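You operate a simulated robot arm through the tools that you are given. There is no shell and no other tool.

You run a simulated robot arm. Do the job below in one go: nothing can be reset, and whatever is moved stays where it is left.

JOB
Switch the rewinder on and wind 25 labels at speed 3.
Fine: set the batch switch to 25; press reset before start; leave the other controls as they are.

The check looks at the end state, three seconds after you hand in, the way a careful person would. Anything else that was tipped, shoved, dropped, spilled or broken makes it a failure.

ROBOT AND FRAMES
A 6-joint arm with a two-finger parallel gripper, fixed in place. Base frame: the origin is at the foot of the arm, x ahead of it, y to its left, z up. Lengths are in mm, angles in degrees, forces in N, time in s.
With the tool pointing down near the work surface it reaches from about 160 to 640 mm from the base axis. Its first joint turns from -66.0 to 66.0 degrees. Payload 2.9 kg.
The TCP is the grasp point between the finger pads, 30 mm short of the fingertips. In the tool frame z runs along the fingers and y along their closing line. Largest opening 110 mm; finger width 20, thickness 10; the body of the gripper, 48 by 112 mm, starts 55 mm behind the TCP.
Orientation is that of the tool frame in the base frame, as a unit quaternion [w, x, y, z]. With the fingers straight down and closing along the base's y, the tool's x points along the base's -x, its y along +y and its z along -z.

CONTROLS
- The arm moves only by the tool arm_command. Its argument "plan" is a list of rows, each a list of 7 numbers: the finger opening in cm, from 0 to 11, then the shift along the base's x, y, z in cm, then the turn, a rotation vector about the base's x, y, z in degrees. In form: [[gripper, tx, ty, tz, wx, wy, wz], ...]. A call has 1 to 20 rows; each row shifts and turns the commanded pose from where the row before left it. Each row takes 0.2 s and may step no farther than 50 mm and 8.6 degrees from the row before; otherwise, or with a gripper value out of range, the whole call is refused. A pose out of reach is approached as far as the arm can. The call stops where the force on the tool passes 40 N (or 10 N more than at its start, if that is more) or the arm is blocked; 0.2 s more then pass. The fingers move at their own pace (about 108 mm/s each) and stop on an object; they squeeze with about 40 N. The grip force told is the motor's: it shows also when the fingers shut on nothing. Time passes only in rows, and 0.2 s behind the last, so rows that do not move let the fingers close. It gives the time, the measured TCP pose, the force on the tool (base axes), the opening and the grip force at its end, in the units of the frame above (readings bear some noise), with the torque about the TCP (base axes, N m) and any sound that the robot's microphone picked up.
- Cameras (640 x 400 px; columns grow to the right, rows downward): "scene" is fixed at [77, 425.5, 1402.1]; the picture's right is [-0.81, -0.59, 0.00], its down [-0.24, 0.32, -0.92] and it looks along [0.54, -0.74, -0.40] (base axes); focal length 326 px, centre (320, 200). "wrist" rides on the gripper at [72, 17, -103] in the tool frame; the picture's right is [-0.23, 0.97, 0.00], its down [-0.76, -0.18, -0.62] and it looks along [-0.61, -0.14, 0.78] (tool axes); focal length 222 px, centre (320, 200). There is no depth. A picture from a camera that has moved, and an enlarged one, comes with that camera's place and axes in the base frame and with its lens.
- camera(camera): a new picture of that camera. The clock stands still meanwhile.
- enlarge(camera, box): a new picture of the part [left, top, right, bottom] of that camera's present view, enlarged. The clock stands still meanwhile.
- sign_off(): hands the job in; it is judged then, once.

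Places have to be worked out from the pictures, the camera data and where the tool is seen. Open the gripper and draw the arm clear of the work before you hand the job in, unless the task says otherwise.

The tools are called after "Emit:" by a JSON object that holds its "api" and its "payload". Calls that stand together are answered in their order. arm_command: Moves the arm, as the interface text tells. Its arguments: {"type":"object","properties":{"plan":{"type":"array"}},"required":["plan"]} The other tools are called the same way: camera (camera) takes a picture; enlarge (camera, box) takes an enlarged picture of a part of a camera's view; sign_off () hands the job in.

At the start:

```text
clock: 0.0
ee_pos: [339.4, -130.9, 1233.0]
tcp_rot: [0.0, 0.0, 1.0, -0.001]
wrist_force: [0.9, -0.1, 0.5]
wrist_torque: [0.01, 0.01, 0.03]
width: 109.9
grip_force: 0.0
```

scene: 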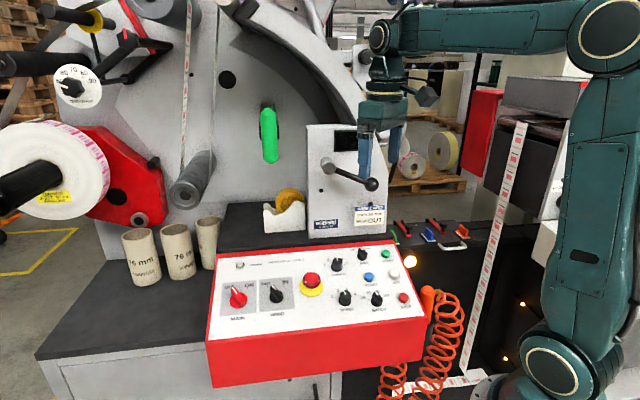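
wrist: 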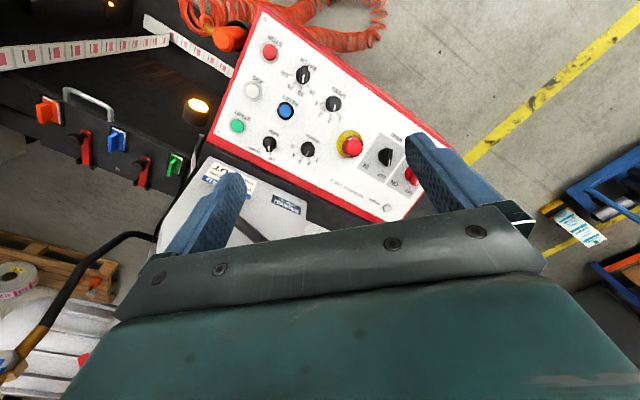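

The control box with its knobs and buttons is in both views. I'll enlarge both to read the labels.

Emit:
{"api": "enlarge", "payload": {"camera": "scene", "box": [200, 230, 330, 330]}}

Emit:
{"api": "enlarge", "payload": {"camera": "scene", "box": [310, 230, 440, 330]}}

Emit:
{"api": "enlarge", "payload": {"camera": "wrist", "box": [210, 10, 450, 220]}}

```text
4.00 times, centred on (265, 280) of scene
camera zoom: at [77.0, 425.5, 1402.1], right [-0.81, -0.59, 0.0], down [-0.24, 0.32, -0.92], along [0.54, -0.74, -0.4], focal length 1305 px, centre (540, -120)
```

zoom: 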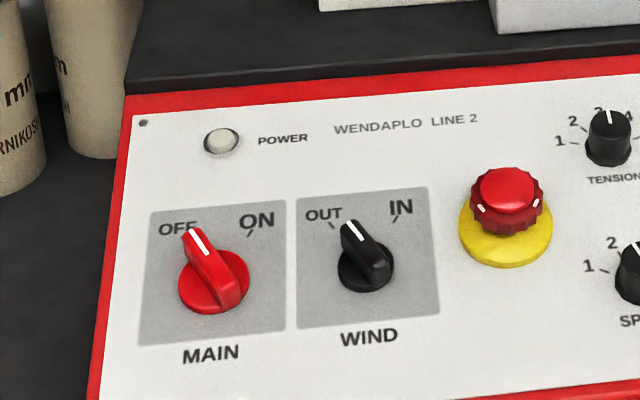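

```text
4.00 times, centred on (375, 280) of scene
camera zoom: at [77.0, 425.5, 1402.1], right [-0.81, -0.59, 0.0], down [-0.24, 0.32, -0.92], along [0.54, -0.74, -0.4], focal length 1305 px, centre (100, -120)
```

zoom: 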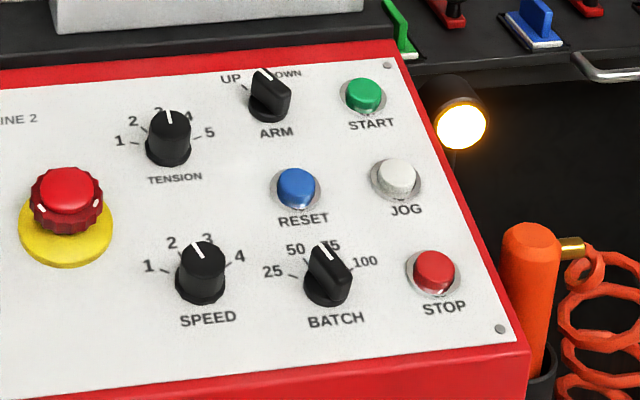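

```text
1.90 times, centred on (330, 115) of wrist
camera zoom: at [267.6, -114.1, 1335.9], right [0.23, 0.97, 0.0], down [0.76, -0.18, 0.62], along [0.61, -0.14, -0.78], focal length 423 px, centre (301, 362)
```

zoom: 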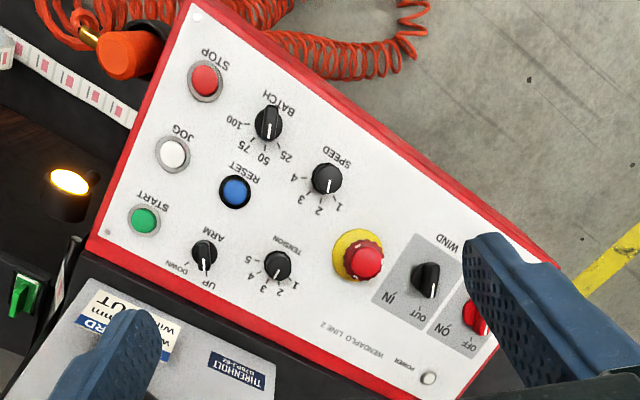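

The panel's text "up" seems to run along base (+0.7, -0.7), tilted about 15°. The panel is around z 870–905, with STOP near (285,-206), MAIN near (602,35) and START near (383,-304). I'll yaw the tool -45° and tilt it 15° so that it faces the panel, staying high, and then look closer.

Emit:
{"api": "arm_command", "payload": {"plan": [[11, 1, 0, -1.5, 0, 0, -7.5], [11, 1, 0, -1.5, 0, 0, -7.5], [11, 1, 0, -1.5, 0, 0, -7.5], [11, 1, 0, -1.5, 0, 0, -7.5], [11, 1, 0, -1.5, 0, 0, -7.5], [11, 1, 0, -1.5, 0, 0, -7.5], [11, 0, 0, 0, -5.3, -5.3, 0], [11, 0, 0, 0, -5.3, -5.3, 0], [11, 0, 0, 0, 0, 0, 0]]}}

Emit:
{"api": "camera", "payload": {"camera": "wrist"}}

Emit:
{"api": "camera", "payload": {"camera": "scene"}}

```text
clock: 2.0
ee_pos: [400.1, -130.0, 1141.8]
tcp_rot: [0.122, 0.38, 0.916, -0.05]
wrist_force: [-0.1, 0.3, -0.1]
wrist_torque: [0.0, -0.01, 0.02]
width: 109.8
grip_force: 0.1
```

```text
taken
camera wrist: at [344.0, -49.6, 1224.1], right [0.84, 0.53, 0.06], down [0.28, -0.53, 0.8], along [0.46, -0.66, -0.6], focal length 222 px, centre (320, 200)
```

wrist: 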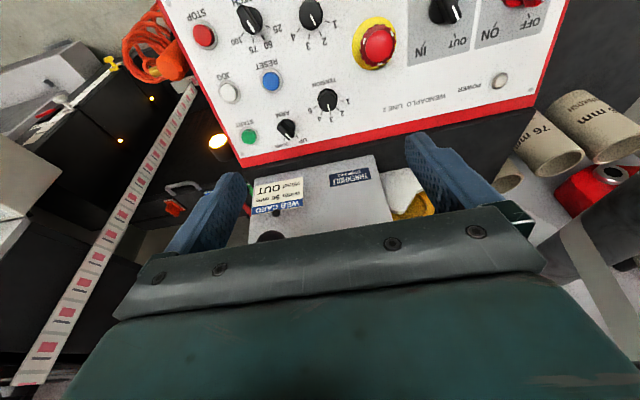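

```text
taken
```

scene: 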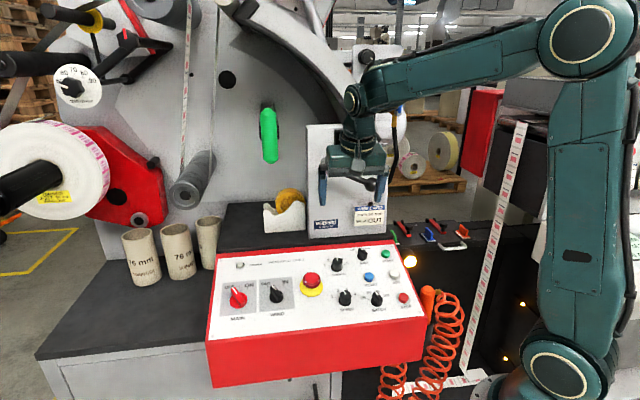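

The wrist view is upside-down relative to the panel, and the geometry agrees with my triangulation. I'll move back toward the panel's lower edge so the whole panel is in view from closer.

Emit:
{"api": "arm_command", "payload": {"plan": [[11, -1.0, 2.0, -1.0, 0, 0, 0], [11, -1.0, 2.0, -1.0, 0, 0, 0], [11, -1.0, 2.0, -1.0, 0, 0, 0], [11, -1.0, 2.0, -1.0, 0, 0, 0], [11, 0, 0, 0, 0, 0, 0]]}}

Emit:
{"api": "camera", "payload": {"camera": "wrist"}}

```text
clock: 3.2
ee_pos: [358.9, -51.1, 1101.0]
tcp_rot: [0.121, 0.379, 0.916, -0.05]
wrist_force: [0.6, -0.4, -0.4]
wrist_torque: [0.02, 0.03, 0.0]
width: 110.0
grip_force: 0.1
```

```text
taken
camera wrist: at [303.7, 29.7, 1182.8], right [0.84, 0.53, 0.06], down [0.28, -0.53, 0.8], along [0.46, -0.66, -0.6], focal length 222 px, centre (320, 200)
```

wrist: 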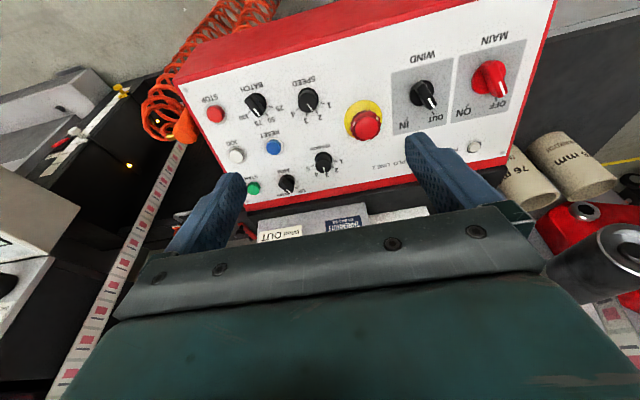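

The whole panel is now visible. I'll enlarge it to read positions and pointers.

Emit:
{"api": "enlarge", "payload": {"camera": "wrist", "box": [190, 70, 350, 170]}}

Emit:
{"api": "enlarge", "payload": {"camera": "wrist", "box": [340, 20, 532, 140]}}

Emit:
{"api": "enlarge", "payload": {"camera": "wrist", "box": [190, 120, 382, 240]}}

```text
4.00 times, centred on (270, 120) of wrist
camera zoom: at [303.7, 29.7, 1182.8], right [0.84, 0.53, 0.06], down [0.28, -0.53, 0.8], along [0.46, -0.66, -0.6], focal length 888 px, centre (520, 520)
```

zoom: 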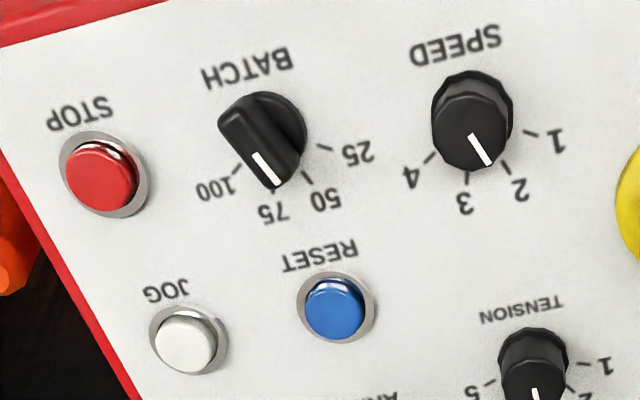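

```text
3.33 times, centred on (436, 80) of wrist
camera zoom: at [303.7, 29.7, 1182.8], right [0.84, 0.53, 0.06], down [0.28, -0.53, 0.8], along [0.46, -0.66, -0.6], focal length 740 px, centre (-67, 600)
```

zoom: 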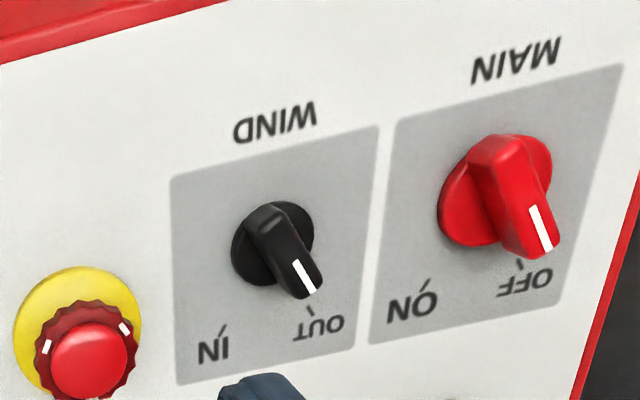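

```text
3.33 times, centred on (286, 180) of wrist
camera zoom: at [303.7, 29.7, 1182.8], right [0.84, 0.53, 0.06], down [0.28, -0.53, 0.8], along [0.46, -0.66, -0.6], focal length 740 px, centre (433, 267)
```

zoom: 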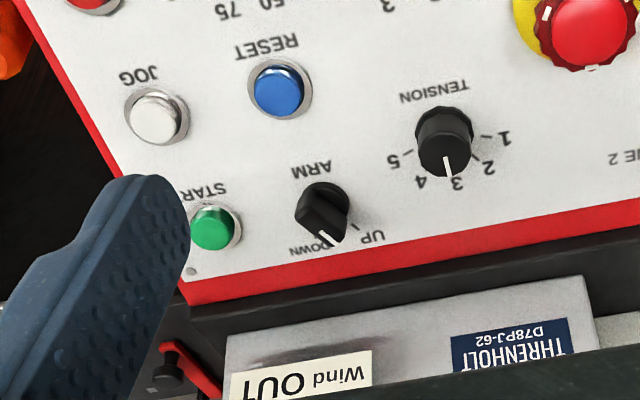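

From the ticks, BATCH points at 75 and 25 is 80° counter-clockwise of it. SPEED points at 2 and 3 is 40° clockwise. MAIN goes from OFF at -30° to ON at +30°. I estimate BATCH's centre near (335,-158,868), so I'll hover above it with the fingers narrowed and turned -20° about the panel normal to match its bar.

Emit:
{"api": "arm_command", "payload": {"plan": [[5, -0.966, -1.666, -2.174, 1.22, -1.22, -6.44], [5, -0.966, -1.666, -2.174, 1.22, -1.22, -6.44], [5, -0.966, -1.666, -2.174, 1.22, -1.22, -6.44], [5, -0.966, -1.666, -2.174, 0, 0, 0], [5, -0.966, -1.666, -2.174, 0, 0, 0], [5, 0, 0, 0, 0, 0, 0], [5, 0, 0, 0, 0, 0, 0]]}}

Emit:
{"api": "camera", "payload": {"camera": "wrist"}}

Emit:
{"api": "enlarge", "payload": {"camera": "scene", "box": [310, 190, 438, 330]}}

```text
clock: 4.8
ee_pos: [309.8, -136.5, 990.0]
tcp_rot: [0.127, 0.533, 0.836, -0.029]
wrist_force: [0.4, -0.3, -0.1]
wrist_torque: [0.04, 0.0, 0.01]
width: 50.0
grip_force: 0.1
```

```text
taken
camera wrist: at [277.7, -45.8, 1075.2], right [0.97, 0.22, 0.14], down [0.03, -0.64, 0.77], along [0.26, -0.74, -0.62], focal length 222 px, centre (320, 200)
```

wrist: 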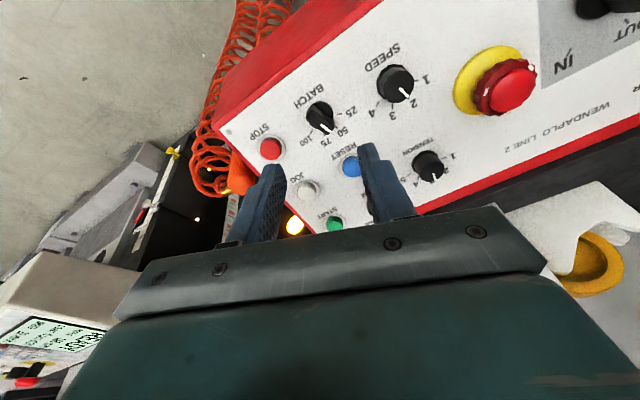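

```text
2.86 times, centred on (374, 260) of scene
camera zoom: at [77.0, 425.5, 1402.1], right [-0.81, -0.59, 0.0], down [-0.24, 0.32, -0.92], along [0.54, -0.74, -0.4], focal length 932 px, centre (166, 29)
```

zoom: 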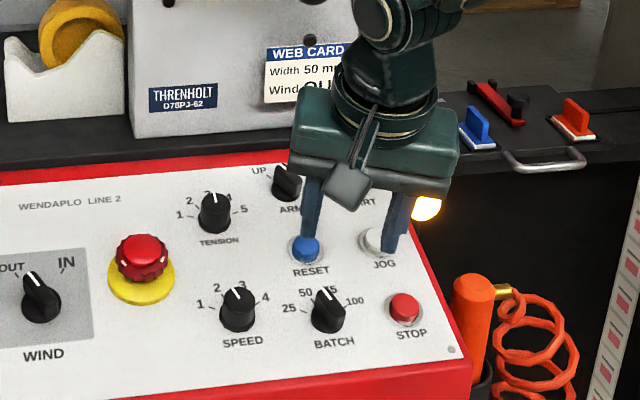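

The narrowed fingers hover over the lower-right panel area. I'll enlarge around BATCH and SPEED to triangulate the tick marks against the previous view.

Emit:
{"api": "enlarge", "payload": {"camera": "wrist", "box": [250, 60, 442, 180]}}

Emit:
{"api": "enlarge", "payload": {"camera": "wrist", "box": [280, 80, 376, 140]}}

```text
3.33 times, centred on (346, 120) of wrist
camera zoom: at [277.7, -45.8, 1075.2], right [0.97, 0.22, 0.14], down [0.03, -0.64, 0.77], along [0.26, -0.74, -0.62], focal length 740 px, centre (233, 467)
```

zoom: 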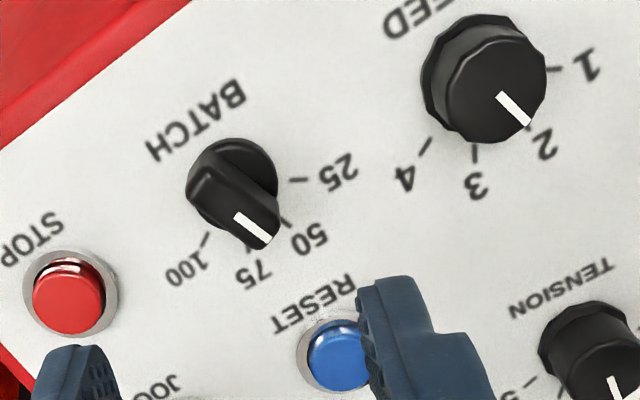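

```text
6.67 times, centred on (328, 110) of wrist
camera zoom: at [277.7, -45.8, 1075.2], right [0.97, 0.22, 0.14], down [0.03, -0.64, 0.77], along [0.26, -0.74, -0.62], focal length 1481 px, centre (267, 800)
```

zoom: 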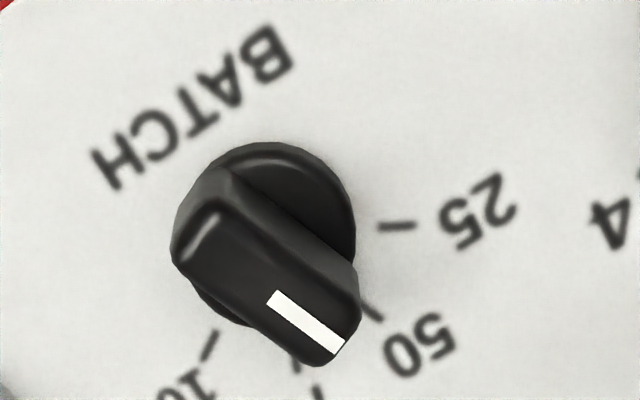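

The closer view shows BATCH actually points at 50 (-20°), not 75; parallax misled me before. So 25 is 40° counter-clockwise from here. The panel surface sits about 736 mm along its normal. I'll turn the tool +40° about the normal to match the bar and descend partway.

Emit:
{"api": "arm_command", "payload": {"plan": [[5, 0.145, -0.193, -0.682, -1.464, 1.464, 7.728], [5, 0.145, -0.193, -0.682, -1.464, 1.464, 7.728], [5, 0.145, -0.193, -0.682, -1.464, 1.464, 7.728], [5, 0.145, -0.193, -0.682, -1.464, 1.464, 7.728], [5, 0.145, -0.193, -0.682, -1.464, 1.464, 7.728], [5, 0, 0, 0, 0, 0, 0], [5, 0, 0, 0, 0, 0, 0]]}}

Emit:
{"api": "camera", "payload": {"camera": "wrist"}}

Emit:
{"api": "enlarge", "payload": {"camera": "scene", "box": [310, 190, 438, 330]}}

```text
clock: 6.4
ee_pos: [318.3, -144.5, 960.0]
tcp_rot: [0.11, 0.214, 0.968, -0.07]
wrist_force: [-0.8, -0.8, 0.6]
wrist_torque: [0.03, 0.0, -0.05]
width: 49.9
grip_force: 0.1
```

```text
taken
camera wrist: at [243.1, -81.3, 1041.5], right [0.62, 0.78, -0.03], down [0.48, -0.35, 0.8], along [0.62, -0.51, -0.6], focal length 222 px, centre (320, 200)
```

wrist: 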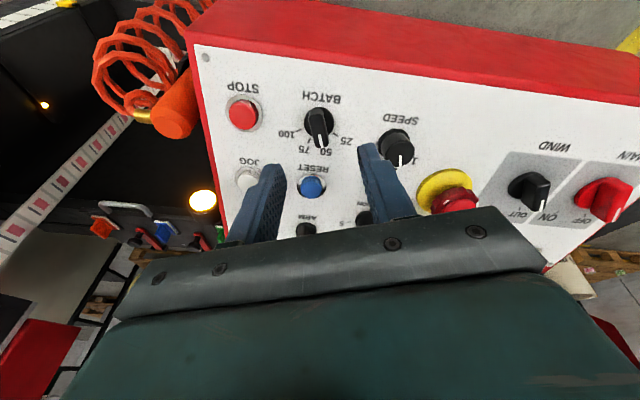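

```text
2.86 times, centred on (374, 260) of scene
camera zoom: at [77.0, 425.5, 1402.1], right [-0.81, -0.59, 0.0], down [-0.24, 0.32, -0.92], along [0.54, -0.74, -0.4], focal length 932 px, centre (166, 29)
```

zoom: 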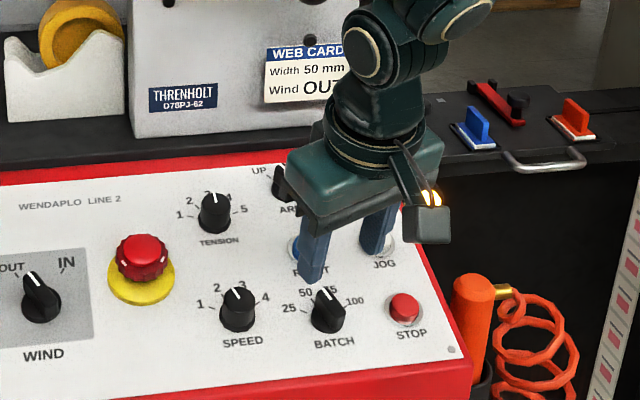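

BATCH now sits between the fingers, with its bar aligned. I'll enlarge to check the lateral centring before descending.

Emit:
{"api": "enlarge", "payload": {"camera": "wrist", "box": [272, 90, 368, 150]}}

```text
6.67 times, centred on (320, 120) of wrist
camera zoom: at [243.1, -81.3, 1041.5], right [0.62, 0.78, -0.03], down [0.48, -0.35, 0.8], along [0.62, -0.51, -0.6], focal length 1481 px, centre (320, 733)
```

zoom: 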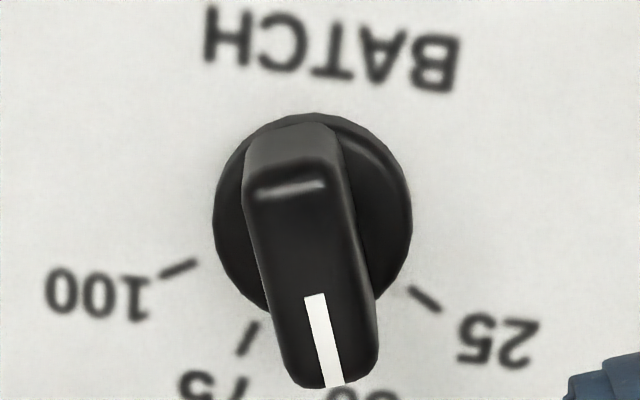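

The bar is centred to about 1 mm and aligned within 2°. I'll descend so the fingertips straddle the bar about 12 mm above the panel.

Emit:
{"api": "arm_command", "payload": {"plan": [[5, 0.2675, -0.3125, -1.589, 0, 0, 0], [5, 0.2675, -0.3125, -1.589, 0, 0, 0], [5, 0.2675, -0.3125, -1.589, 0, 0, 0], [5, 0.2675, -0.3125, -1.589, 0, 0, 0], [5, 0, 0, 0, 0, 0, 0], [5, 0, 0, 0, 0, 0, 0]]}}

Emit:
{"api": "camera", "payload": {"camera": "wrist"}}

Emit:
{"api": "enlarge", "payload": {"camera": "scene", "box": [330, 230, 426, 330]}}

```text
clock: 7.8
ee_pos: [328.0, -157.8, 893.6]
tcp_rot: [0.11, 0.215, 0.968, -0.069]
wrist_force: [1.1, 0.6, -0.8]
wrist_torque: [-0.01, -0.01, 0.03]
width: 50.3
grip_force: 0.0
```

```text
taken
camera wrist: at [254.2, -94.8, 976.6], right [0.62, 0.78, -0.03], down [0.48, -0.35, 0.8], along [0.62, -0.51, -0.6], focal length 222 px, centre (320, 200)
```

wrist: 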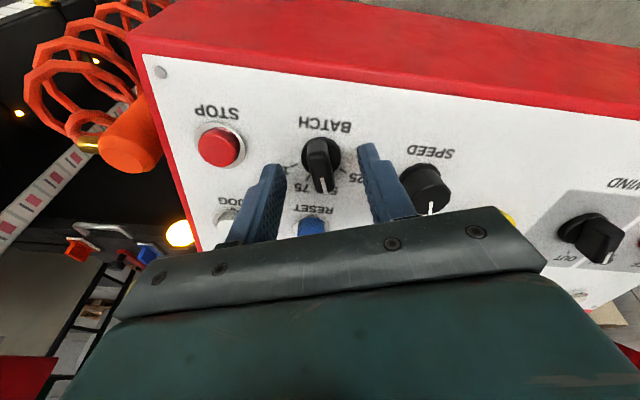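

```text
4.00 times, centred on (378, 280) of scene
camera zoom: at [77.0, 425.5, 1402.1], right [-0.81, -0.59, 0.0], down [-0.24, 0.32, -0.92], along [0.54, -0.74, -0.4], focal length 1305 px, centre (88, -120)
```

zoom: 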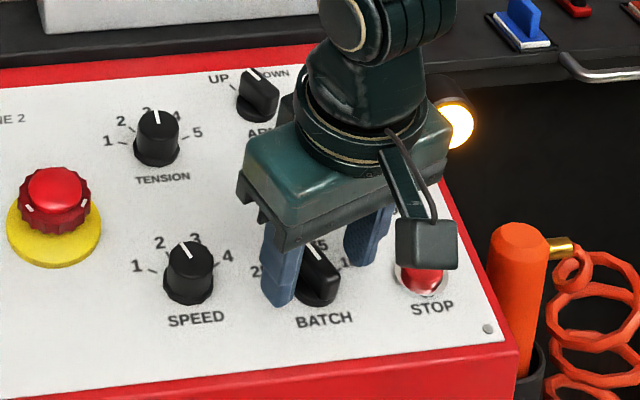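

The fingertips are on both sides of the bar, about 10 mm above the panel. I'll close the grip.

Emit:
{"api": "arm_command", "payload": {"plan": [[3, 0, 0, 0, 0, 0, 0], [2, 0, 0, 0, 0, 0, 0], [1.4, 0, 0, 0, 0, 0, 0], [0.8, 0, 0, 0, 0, 0, 0], [0, 0, 0, 0, 0, 0, 0], [0, 0, 0, 0, 0, 0, 0]]}}

Emit:
{"api": "camera", "payload": {"camera": "wrist"}}

```text
clock: 9.2
ee_pos: [329.3, -158.1, 895.2]
tcp_rot: [0.11, 0.214, 0.968, -0.069]
wrist_force: [5.5, 12.0, -2.8]
wrist_torque: [-0.3, 0.07, -0.07]
width: 12.9
grip_force: 45.3
```

```text
taken
camera wrist: at [254.5, -94.1, 976.7], right [0.62, 0.78, -0.03], down [0.48, -0.35, 0.8], along [0.62, -0.51, -0.6], focal length 222 px, centre (320, 200)
```

wrist: 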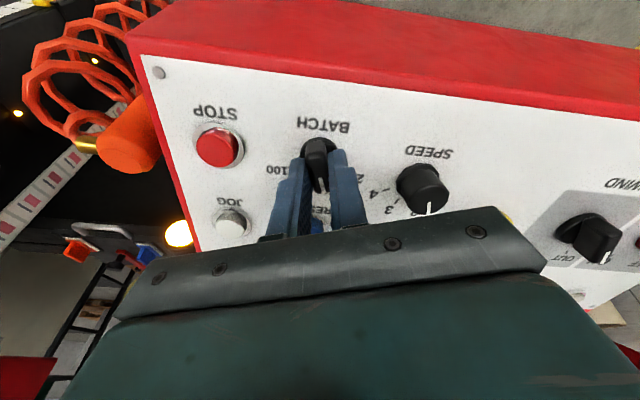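

It's gripped at 12.9 mm, with a small side force suggesting roughly 0.8 mm of offset. I'll relieve that and turn +40° about the panel normal.

Emit:
{"api": "arm_command", "payload": {"plan": [[0, 0.034, 0.072, -0.007, 0, 0, 0], [0, 0, 0, 0, -0.915, 0.915, 4.83], [0, 0, 0, 0, -0.915, 0.915, 4.83], [0, 0, 0, 0, -0.915, 0.915, 4.83], [0, 0, 0, 0, -0.915, 0.915, 4.83], [0, 0, 0, 0, -0.915, 0.915, 4.83], [0, 0, 0, 0, -0.915, 0.915, 4.83], [0, 0, 0, 0, -0.915, 0.915, 4.83], [0, 0, 0, 0, -0.915, 0.915, 4.83], [0, 0, 0, 0, 0, 0, 0]]}}

Emit:
{"api": "camera", "payload": {"camera": "wrist"}}

```text
clock: 11.4
ee_pos: [330.2, -155.7, 895.1]
tcp_rot: [0.079, -0.13, 0.983, -0.104]
wrist_force: [19.4, -2.9, -25.0]
wrist_torque: [-0.81, 0.16, -0.29]
width: 12.7
grip_force: 44.9
```

```text
taken
camera wrist: at [238.1, -140.6, 982.9], right [-0.02, 0.98, -0.19], down [0.65, 0.15, 0.74], along [0.76, -0.11, -0.65], focal length 222 px, centre (320, 200)
```

wrist: 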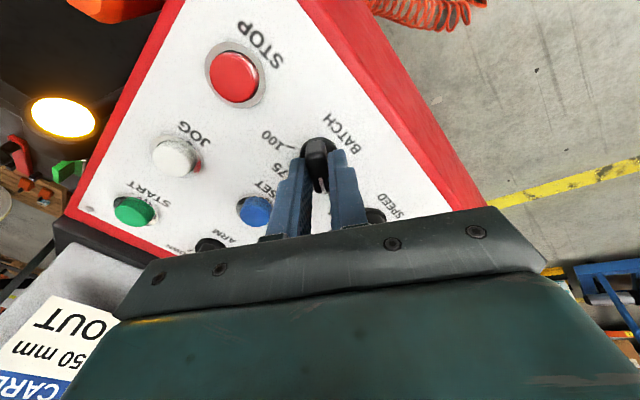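

The tool has turned the full 40° and the bar followed it. I'll open the fingers, lift along the normal and check the pointer.

Emit:
{"api": "arm_command", "payload": {"plan": [[2, 0, 0, 0, 0, 0, 0], [4, 0, 0, 0, 0, 0, 0], [4.5, -0.366, 0.366, 1.932, 0, 0, 0], [4.5, -0.366, 0.366, 1.932, 0, 0, 0], [4.5, -0.366, 0.366, 1.932, 0, 0, 0], [4.5, -0.366, 0.366, 1.932, 0, 0, 0], [4.5, 0, 0, 0, 0, 0, 0]]}}

Emit:
{"api": "enlarge", "payload": {"camera": "wrist", "box": [272, 80, 368, 140]}}

Emit:
{"api": "enlarge", "payload": {"camera": "scene", "box": [330, 230, 426, 330]}}

```text
clock: 13.0
ee_pos: [313.9, -139.2, 973.2]
tcp_rot: [0.08, -0.131, 0.983, -0.104]
wrist_force: [0.4, 0.3, 0.4]
wrist_torque: [0.01, 0.02, -0.01]
width: 44.8
grip_force: 0.1
```

```text
6.67 times, centred on (320, 110) of wrist
camera zoom: at [222.7, -123.8, 1059.9], right [-0.02, 0.98, -0.19], down [0.66, 0.15, 0.74], along [0.76, -0.11, -0.65], focal length 1481 px, centre (320, 800)
```

zoom: 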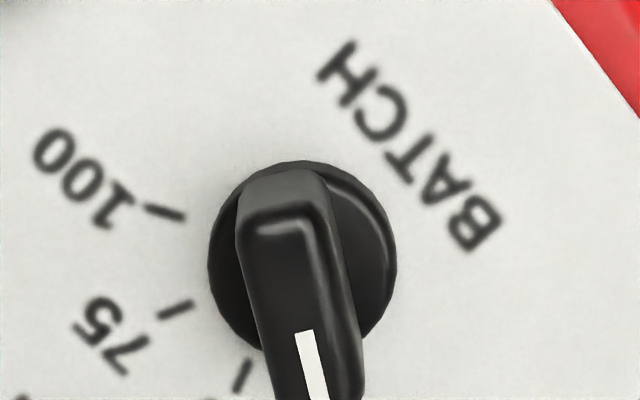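

```text
4.00 times, centred on (378, 280) of scene
camera zoom: at [77.0, 425.5, 1402.1], right [-0.81, -0.59, 0.0], down [-0.24, 0.32, -0.92], along [0.54, -0.74, -0.4], focal length 1305 px, centre (88, -120)
```

zoom: 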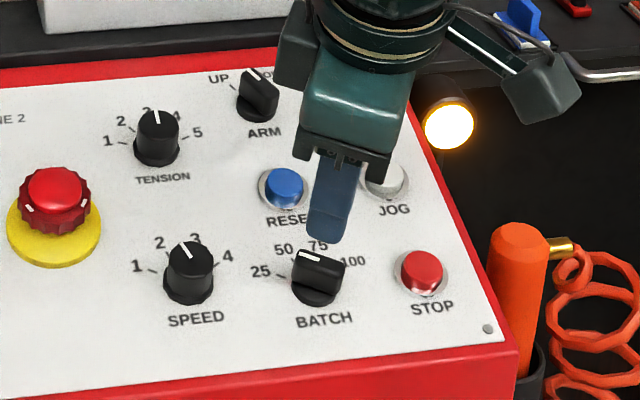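

BATCH's bar now points at 25, 60° counter-clockwise of panel-up. Next is SPEED, centred near R=-198, U=575 in panel coordinates. I'll hover over it with the tool at +20°, leaving room to turn 40° clockwise.

Emit:
{"api": "arm_command", "payload": {"plan": [[6, 1.264, 0.836, -0.064, 1.464, -1.464, -7.728], [6, 1.264, 0.836, -0.064, 1.464, -1.464, -7.728], [6, 1.264, 0.836, -0.064, 1.464, -1.464, -7.728], [6, 1.264, 0.836, -0.064, 1.464, -1.464, -7.728], [6, 1.264, 0.836, -0.064, 1.464, -1.464, -7.728], [6, 0, 0, 0, 0, 0, 0], [6, 0, 0, 0, 0, 0, 0]]}}

Emit:
{"api": "camera", "payload": {"camera": "wrist"}}

Emit:
{"api": "enlarge", "payload": {"camera": "wrist", "box": [272, 90, 368, 150]}}

```text
clock: 14.6
ee_pos: [376.9, -98.6, 969.1]
tcp_rot: [0.109, 0.215, 0.968, -0.071]
wrist_force: [-0.6, 0.2, 0.5]
wrist_torque: [-0.03, 0.05, -0.01]
width: 60.1
grip_force: 0.0
```

```text
taken
camera wrist: at [301.4, -35.0, 1051.2], right [0.62, 0.78, -0.03], down [0.48, -0.35, 0.8], along [0.62, -0.51, -0.6], focal length 222 px, centre (320, 200)
```

wrist: 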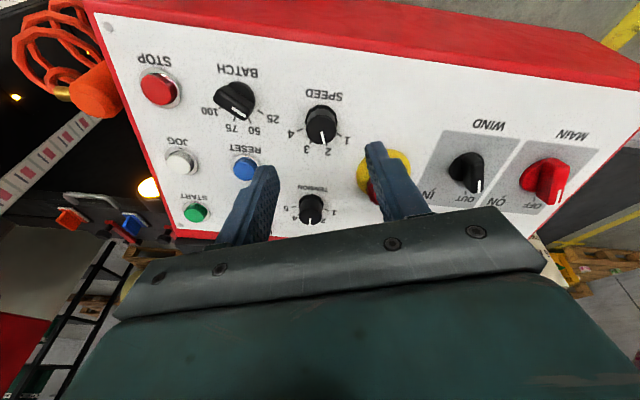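

```text
6.67 times, centred on (320, 120) of wrist
camera zoom: at [301.4, -35.0, 1051.2], right [0.62, 0.78, -0.03], down [0.48, -0.35, 0.8], along [0.62, -0.51, -0.6], focal length 1481 px, centre (320, 733)
```

zoom: 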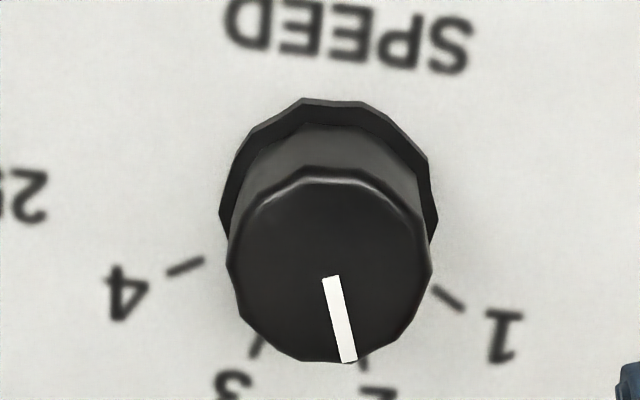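

SPEED is confirmed at 2, and the knob is about 30 mm wide, 23 mm tall and centred within about 1 mm. I'll descend around it.

Emit:
{"api": "arm_command", "payload": {"plan": [[6, 0.306, -0.27, -1.464, 0, 0, 0], [6, 0.306, -0.27, -1.464, 0, 0, 0], [6, 0.306, -0.27, -1.464, 0, 0, 0], [6, 0.306, -0.27, -1.464, 0, 0, 0], [6, 0.306, -0.27, -1.464, 0, 0, 0], [6, 0, 0, 0, 0, 0, 0], [6, 0, 0, 0, 0, 0, 0]]}}

Emit:
{"api": "camera", "payload": {"camera": "wrist"}}

Emit:
{"api": "enlarge", "payload": {"camera": "scene", "box": [310, 230, 406, 330]}}

```text
clock: 16.2
ee_pos: [393.4, -112.4, 897.0]
tcp_rot: [0.108, 0.214, 0.968, -0.071]
wrist_force: [-0.2, -0.6, 0.2]
wrist_torque: [0.0, 0.01, 0.02]
width: 60.1
grip_force: 0.0
```

```text
taken
camera wrist: at [316.9, -49.5, 977.2], right [0.62, 0.78, -0.03], down [0.48, -0.35, 0.8], along [0.62, -0.51, -0.6], focal length 222 px, centre (320, 200)
```

wrist: 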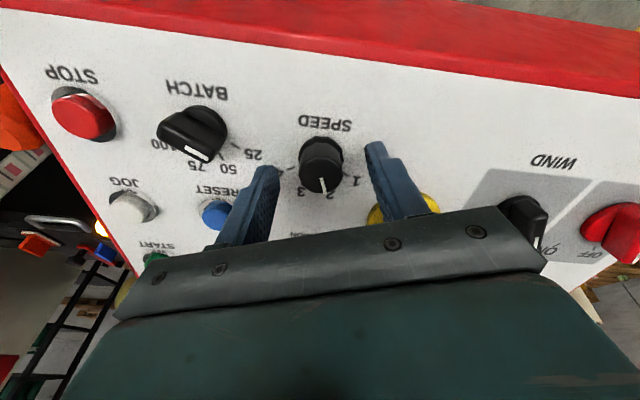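

```text
4.00 times, centred on (358, 280) of scene
camera zoom: at [77.0, 425.5, 1402.1], right [-0.81, -0.59, 0.0], down [-0.24, 0.32, -0.92], along [0.54, -0.74, -0.4], focal length 1305 px, centre (168, -120)
```

zoom: 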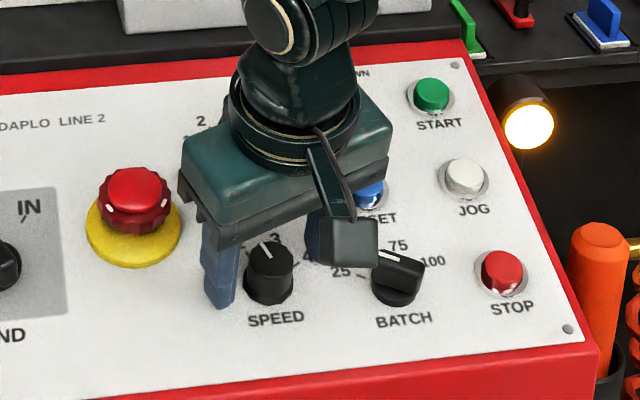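

The TCP is within 1 mm of SPEED's axis and the fingertips are 8 mm above the panel. I'll close on the knob.

Emit:
{"api": "arm_command", "payload": {"plan": [[5, 0, 0.08, -0.01, 0, 0, 0], [4, 0, 0, 0, 0, 0, 0], [3.4, 0, 0, 0, 0, 0, 0], [3, 0, 0, 0, 0, 0, 0], [2.5, 0, 0, 0, 0, 0, 0], [1.5, 0, 0, 0, 0, 0, 0], [1.5, 0, 0, 0, 0, 0, 0]]}}

Emit:
{"api": "camera", "payload": {"camera": "wrist"}}

```text
clock: 17.8
ee_pos: [391.7, -111.6, 896.1]
tcp_rot: [0.11, 0.215, 0.968, -0.071]
wrist_force: [1.9, 3.0, -1.1]
wrist_torque: [0.09, -0.06, -0.01]
width: 29.1
grip_force: 44.9
```

```text
taken
camera wrist: at [317.0, -48.7, 977.1], right [0.62, 0.78, -0.03], down [0.48, -0.35, 0.8], along [0.62, -0.51, -0.6], focal length 222 px, centre (320, 200)
```

wrist: 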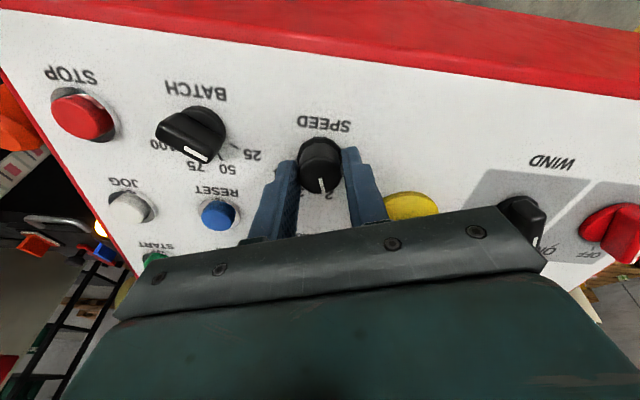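

The grip is centred at 29.1 mm with little side force. I'll turn -40° about the normal (clockwise).

Emit:
{"api": "arm_command", "payload": {"plan": [[1.5, 0, 0, 0, 0.915, -0.915, -4.83], [1.5, 0, 0, 0, 0.915, -0.915, -4.83], [1.5, 0, 0, 0, 0.915, -0.915, -4.83], [1.5, 0, 0, 0, 0.915, -0.915, -4.83], [1.5, 0, 0, 0, 0.915, -0.915, -4.83], [1.5, 0, 0, 0, 0.915, -0.915, -4.83], [1.5, 0, 0, 0, 0.915, -0.915, -4.83], [1.5, 0, 0, 0, 0.915, -0.915, -4.83], [1.5, 0, 0, 0, 0, 0, 0]]}}

Emit:
{"api": "camera", "payload": {"camera": "wrist"}}

Emit:
{"api": "enlarge", "payload": {"camera": "wrist", "box": [256, 120, 384, 200]}}

```text
clock: 19.8
ee_pos: [391.8, -112.0, 896.3]
tcp_rot: [0.125, 0.534, 0.836, -0.03]
wrist_force: [-7.8, -16.2, -22.3]
wrist_torque: [0.15, 0.55, -0.03]
width: 29.4
grip_force: 45.3
```

```text
taken
camera wrist: at [360.1, -21.8, 980.4], right [0.97, 0.22, 0.14], down [0.03, -0.64, 0.77], along [0.25, -0.74, -0.62], focal length 222 px, centre (320, 200)
```

wrist: 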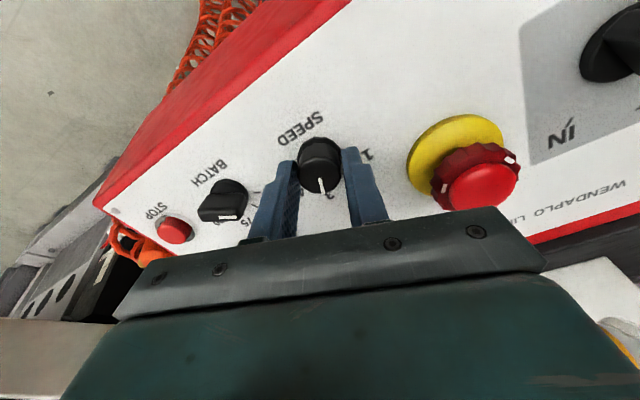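

```text
5.00 times, centred on (320, 160) of wrist
camera zoom: at [360.1, -21.8, 980.4], right [0.97, 0.22, 0.14], down [0.03, -0.64, 0.77], along [0.25, -0.74, -0.62], focal length 1111 px, centre (320, 400)
```

zoom: 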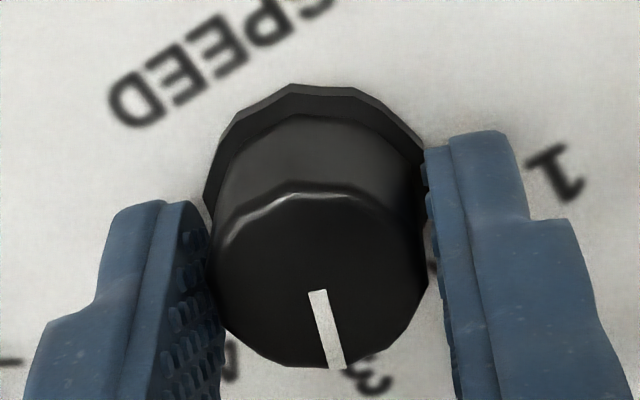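

The pointer turned with the tool toward 3. I'll release, lift along the normal and verify.

Emit:
{"api": "arm_command", "payload": {"plan": [[3.5, 0, 0, 0, 0, 0, 0], [5.5, 0, 0, 0, 0, 0, 0], [5.5, -0.366, 0.366, 1.932, 0, 0, 0], [5.5, -0.366, 0.366, 1.932, 0, 0, 0], [5.5, -0.366, 0.366, 1.932, 0, 0, 0], [5.5, -0.366, 0.366, 1.932, 0, 0, 0], [5.5, 0, 0, 0, 0, 0, 0]]}}

Emit:
{"api": "enlarge", "payload": {"camera": "wrist", "box": [256, 80, 384, 160]}}

Emit:
{"api": "camera", "payload": {"camera": "wrist"}}

Emit:
{"api": "enlarge", "payload": {"camera": "scene", "box": [310, 230, 406, 330]}}

```text
clock: 21.4
ee_pos: [376.4, -96.9, 974.4]
tcp_rot: [0.127, 0.532, 0.837, -0.028]
wrist_force: [-0.6, -0.2, 0.7]
wrist_torque: [0.02, -0.02, 0.03]
width: 54.9
grip_force: 0.2
```

```text
5.00 times, centred on (320, 120) of wrist
camera zoom: at [344.6, -7.2, 1058.1], right [0.97, 0.22, 0.14], down [0.03, -0.64, 0.77], along [0.26, -0.74, -0.62], focal length 1111 px, centre (320, 600)
```

zoom: 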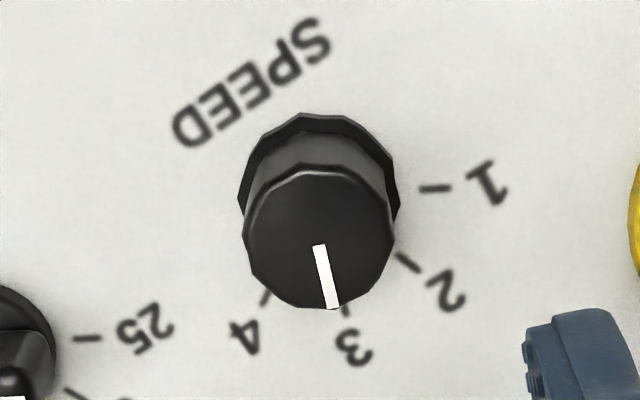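

```text
taken
camera wrist: at [344.6, -7.2, 1058.1], right [0.97, 0.22, 0.14], down [0.03, -0.64, 0.77], along [0.26, -0.74, -0.62], focal length 222 px, centre (320, 200)
```

wrist: 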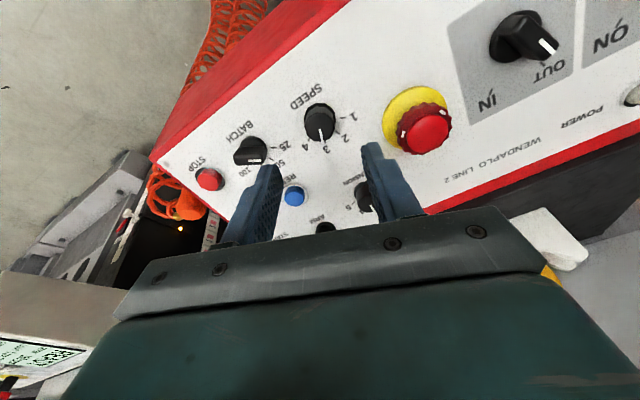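

```text
4.00 times, centred on (358, 280) of scene
camera zoom: at [77.0, 425.5, 1402.1], right [-0.81, -0.59, 0.0], down [-0.24, 0.32, -0.92], along [0.54, -0.74, -0.4], focal length 1305 px, centre (168, -120)
```

zoom: 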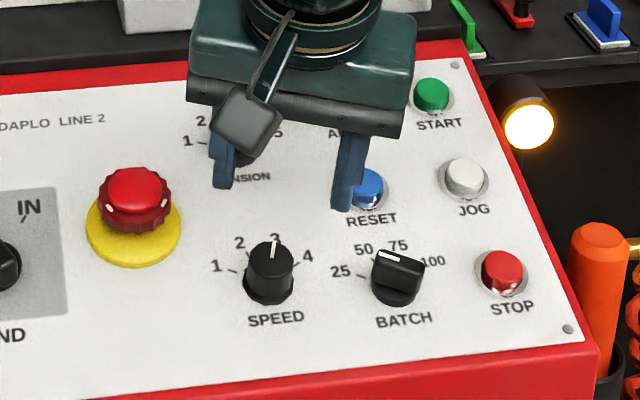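

SPEED points at 3 and BATCH at 25. MAIN is next, near R=-453, U=606. I'll traverse there at the same height while turning the tool to +30° to match its bar at OFF.

Emit:
{"api": "arm_command", "payload": {"plan": [[6, 2.515, 2.0, 0.0975, -1.144, 1.144, 6.037], [6, 2.515, 2.0, 0.0975, -1.144, 1.144, 6.037], [6, 2.515, 2.0, 0.0975, -1.144, 1.144, 6.037], [6, 2.515, 2.0, 0.0975, -1.144, 1.144, 6.037], [6, 2.515, 2.0, 0.0975, -1.144, 1.144, 6.037], [6, 2.515, 2.0, 0.0975, -1.144, 1.144, 6.037], [6, 2.515, 2.0, 0.0975, -1.144, 1.144, 6.037], [6, 2.515, 2.0, 0.0975, -1.144, 1.144, 6.037], [6, 0, 0, 0, 0, 0, 0], [6, 0, 0, 0, 0, 0, 0]]}}

Emit:
{"api": "camera", "payload": {"camera": "wrist"}}

Emit:
{"api": "enlarge", "payload": {"camera": "wrist", "box": [256, 80, 384, 160]}}

```text
clock: 23.6
ee_pos: [580.1, 67.0, 982.0]
tcp_rot: [0.103, 0.129, 0.983, -0.079]
wrist_force: [0.4, 0.6, -0.6]
wrist_torque: [-0.02, -0.01, 0.02]
width: 59.8
grip_force: 0.1
```

```text
taken
camera wrist: at [498.0, 118.4, 1063.2], right [0.48, 0.88, -0.07], down [0.56, -0.24, 0.79], along [0.68, -0.42, -0.6], focal length 222 px, centre (320, 200)
```

wrist: 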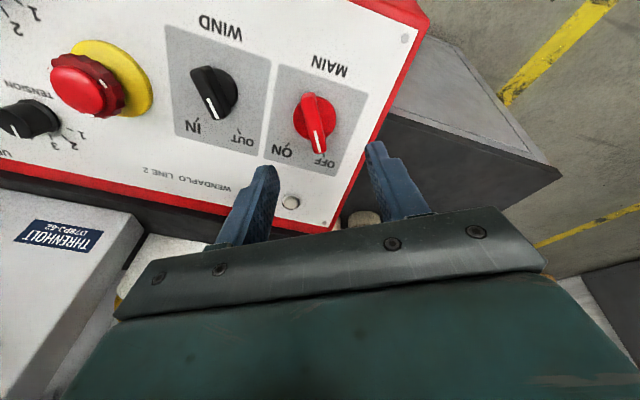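

```text
5.00 times, centred on (320, 120) of wrist
camera zoom: at [498.0, 118.4, 1063.2], right [0.48, 0.88, -0.07], down [0.56, -0.24, 0.79], along [0.68, -0.42, -0.6], focal length 1111 px, centre (320, 600)
```

zoom: 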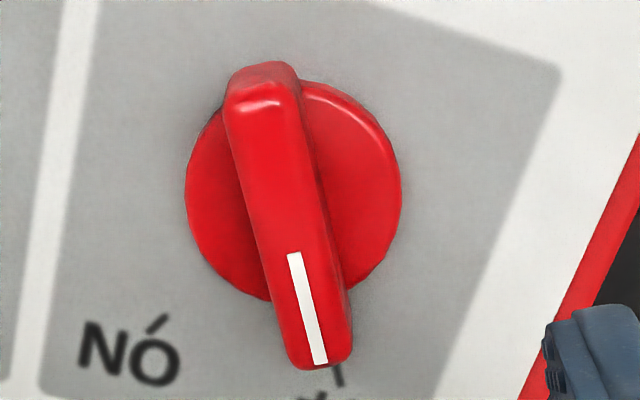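

MAIN's bar is aligned with the fingers but sits about 4 mm to one side. I'll correct by (-4.3, -3.3) mm and descend to straddle the bar, with the fingertips about 14 mm above the panel and clear of the disc.

Emit:
{"api": "arm_command", "payload": {"plan": [[6, 0.18, -0.332, -1.404, 0, 0, 0], [6, 0.18, -0.332, -1.404, 0, 0, 0], [6, 0.18, -0.332, -1.404, 0, 0, 0], [6, 0.18, -0.332, -1.404, 0, 0, 0], [6, 0.18, -0.332, -1.404, 0, 0, 0], [6, 0, 0, 0, 0, 0, 0], [6, 0, 0, 0, 0, 0, 0]]}}

Emit:
{"api": "camera", "payload": {"camera": "wrist"}}

Emit:
{"api": "enlarge", "payload": {"camera": "scene", "box": [190, 230, 286, 330]}}

```text
clock: 25.2
ee_pos: [587.6, 47.1, 911.5]
tcp_rot: [0.104, 0.129, 0.983, -0.08]
wrist_force: [0.7, -1.0, 0.1]
wrist_torque: [-0.04, 0.02, -0.04]
width: 59.9
grip_force: 0.0
```

```text
taken
camera wrist: at [505.4, 99.4, 994.7], right [0.48, 0.88, -0.07], down [0.56, -0.24, 0.8], along [0.68, -0.42, -0.6], focal length 222 px, centre (320, 200)
```

wrist: 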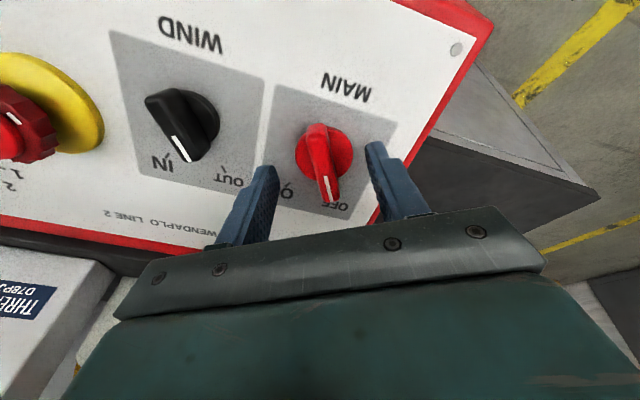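

```text
4.00 times, centred on (238, 280) of scene
camera zoom: at [77.0, 425.5, 1402.1], right [-0.81, -0.59, 0.0], down [-0.24, 0.32, -0.92], along [0.54, -0.74, -0.4], focal length 1305 px, centre (648, -120)
```

zoom: 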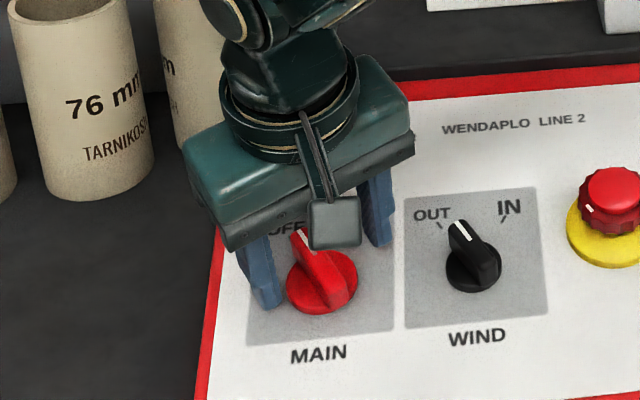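

The fingers straddle MAIN's bar, but the camera pose suggests the TCP is about 3 mm off toward +R. I'll enlarge to check before closing.

Emit:
{"api": "enlarge", "payload": {"camera": "wrist", "box": [240, 110, 400, 210]}}

```text
4.00 times, centred on (320, 160) of wrist
camera zoom: at [505.4, 99.4, 994.7], right [0.48, 0.88, -0.07], down [0.56, -0.24, 0.8], along [0.68, -0.42, -0.6], focal length 888 px, centre (320, 360)
```

zoom: 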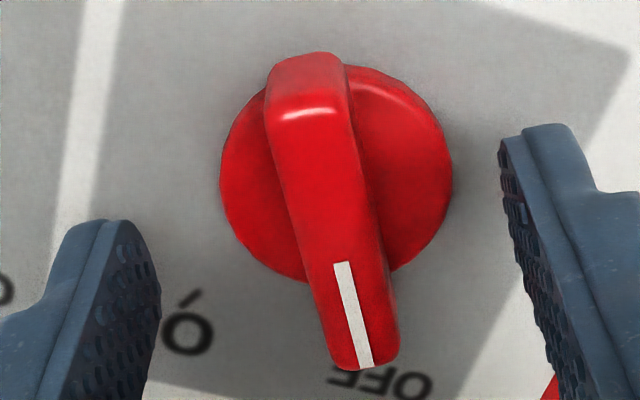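

The bar is about 3 mm off the tool axis and its top is about 28 mm above the panel. I'll shift (+1.7, +2.4, -2.2) mm and then close.

Emit:
{"api": "arm_command", "payload": {"plan": [[6, 0.17, 0.24, -0.22, 0, 0, 0], [4, 0, 0, 0, 0, 0, 0], [3, 0, 0, 0, 0, 0, 0], [2.2, 0, 0, 0, 0, 0, 0], [1.6, 0, 0, 0, 0, 0, 0], [1.0, 0, 0, 0, 0, 0, 0], [0, 0, 0, 0, 0, 0, 0], [0, 0, 0, 0, 0, 0, 0]]}}

Emit:
{"api": "enlarge", "payload": {"camera": "wrist", "box": [240, 110, 400, 210]}}

```text
clock: 27.0
ee_pos: [589.7, 49.4, 911.1]
tcp_rot: [0.103, 0.131, 0.983, -0.079]
wrist_force: [-0.9, -1.7, 0.3]
wrist_torque: [-0.41, 0.03, -0.07]
width: 12.8
grip_force: 44.9
```

```text
4.00 times, centred on (320, 160) of wrist
camera zoom: at [507.5, 101.5, 992.2], right [0.48, 0.87, -0.07], down [0.56, -0.24, 0.79], along [0.68, -0.42, -0.6], focal length 888 px, centre (320, 360)
```

zoom: 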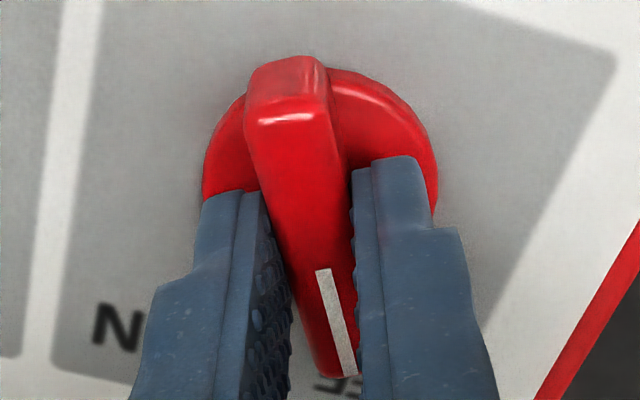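

The grip is firm at 12.8 mm with almost no side force. I'll turn -60° about the normal toward ON, with a slight inward compensation for the lift drift seen on the earlier turns.

Emit:
{"api": "arm_command", "payload": {"plan": [[0, 0.0018, -0.0018, -0.0097, 0.915, -0.915, -4.83], [0, 0.0018, -0.0018, -0.0097, 0.915, -0.915, -4.83], [0, 0.0018, -0.0018, -0.0097, 0.915, -0.915, -4.83], [0, 0.0018, -0.0018, -0.0097, 0.915, -0.915, -4.83], [0, 0.0018, -0.0018, -0.0097, 0.915, -0.915, -4.83], [0, 0.0018, -0.0018, -0.0097, 0.915, -0.915, -4.83], [0, 0.0018, -0.0018, -0.0097, 0.915, -0.915, -4.83], [0, 0.0018, -0.0018, -0.0097, 0.915, -0.915, -4.83], [0, 0.0018, -0.0018, -0.0097, 0.915, -0.915, -4.83], [0, 0.0018, -0.0018, -0.0097, 0.915, -0.915, -4.83], [0, 0.0018, -0.0018, -0.0097, 0.915, -0.915, -4.83], [0, 0.0018, -0.0018, -0.0097, 0.915, -0.915, -4.83], [0, 0, 0, 0, 0, 0, 0]]}}

Emit:
{"api": "enlarge", "payload": {"camera": "wrist", "box": [240, 110, 400, 210]}}

Emit:
{"api": "camera", "payload": {"camera": "scene"}}

```text
clock: 29.8
ee_pos: [590.2, 48.7, 910.2]
tcp_rot: [0.129, 0.604, 0.786, -0.016]
wrist_force: [-23.6, 6.8, 29.5]
wrist_torque: [0.31, 0.39, 0.09]
width: 13.0
grip_force: 45.2
```

```text
4.00 times, centred on (320, 160) of wrist
camera zoom: at [570.1, 141.2, 996.5], right [0.98, 0.05, 0.18], down [-0.1, -0.66, 0.75], along [0.15, -0.75, -0.64], focal length 888 px, centre (320, 360)
```

zoom: 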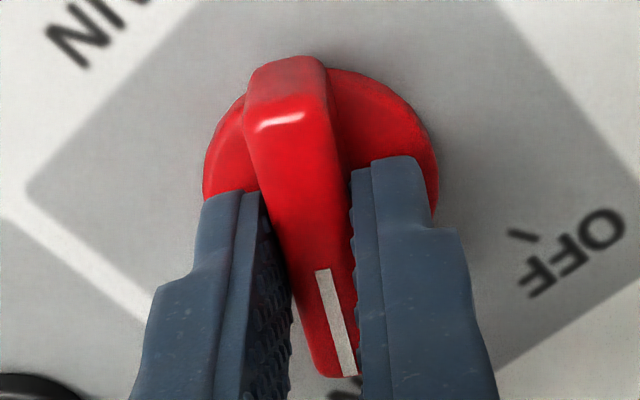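

```text
taken
```

scene: 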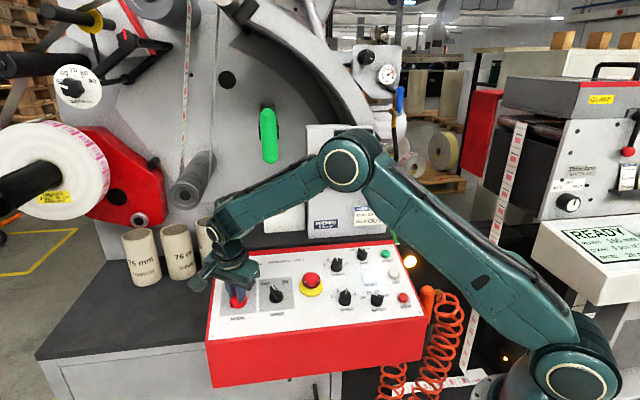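

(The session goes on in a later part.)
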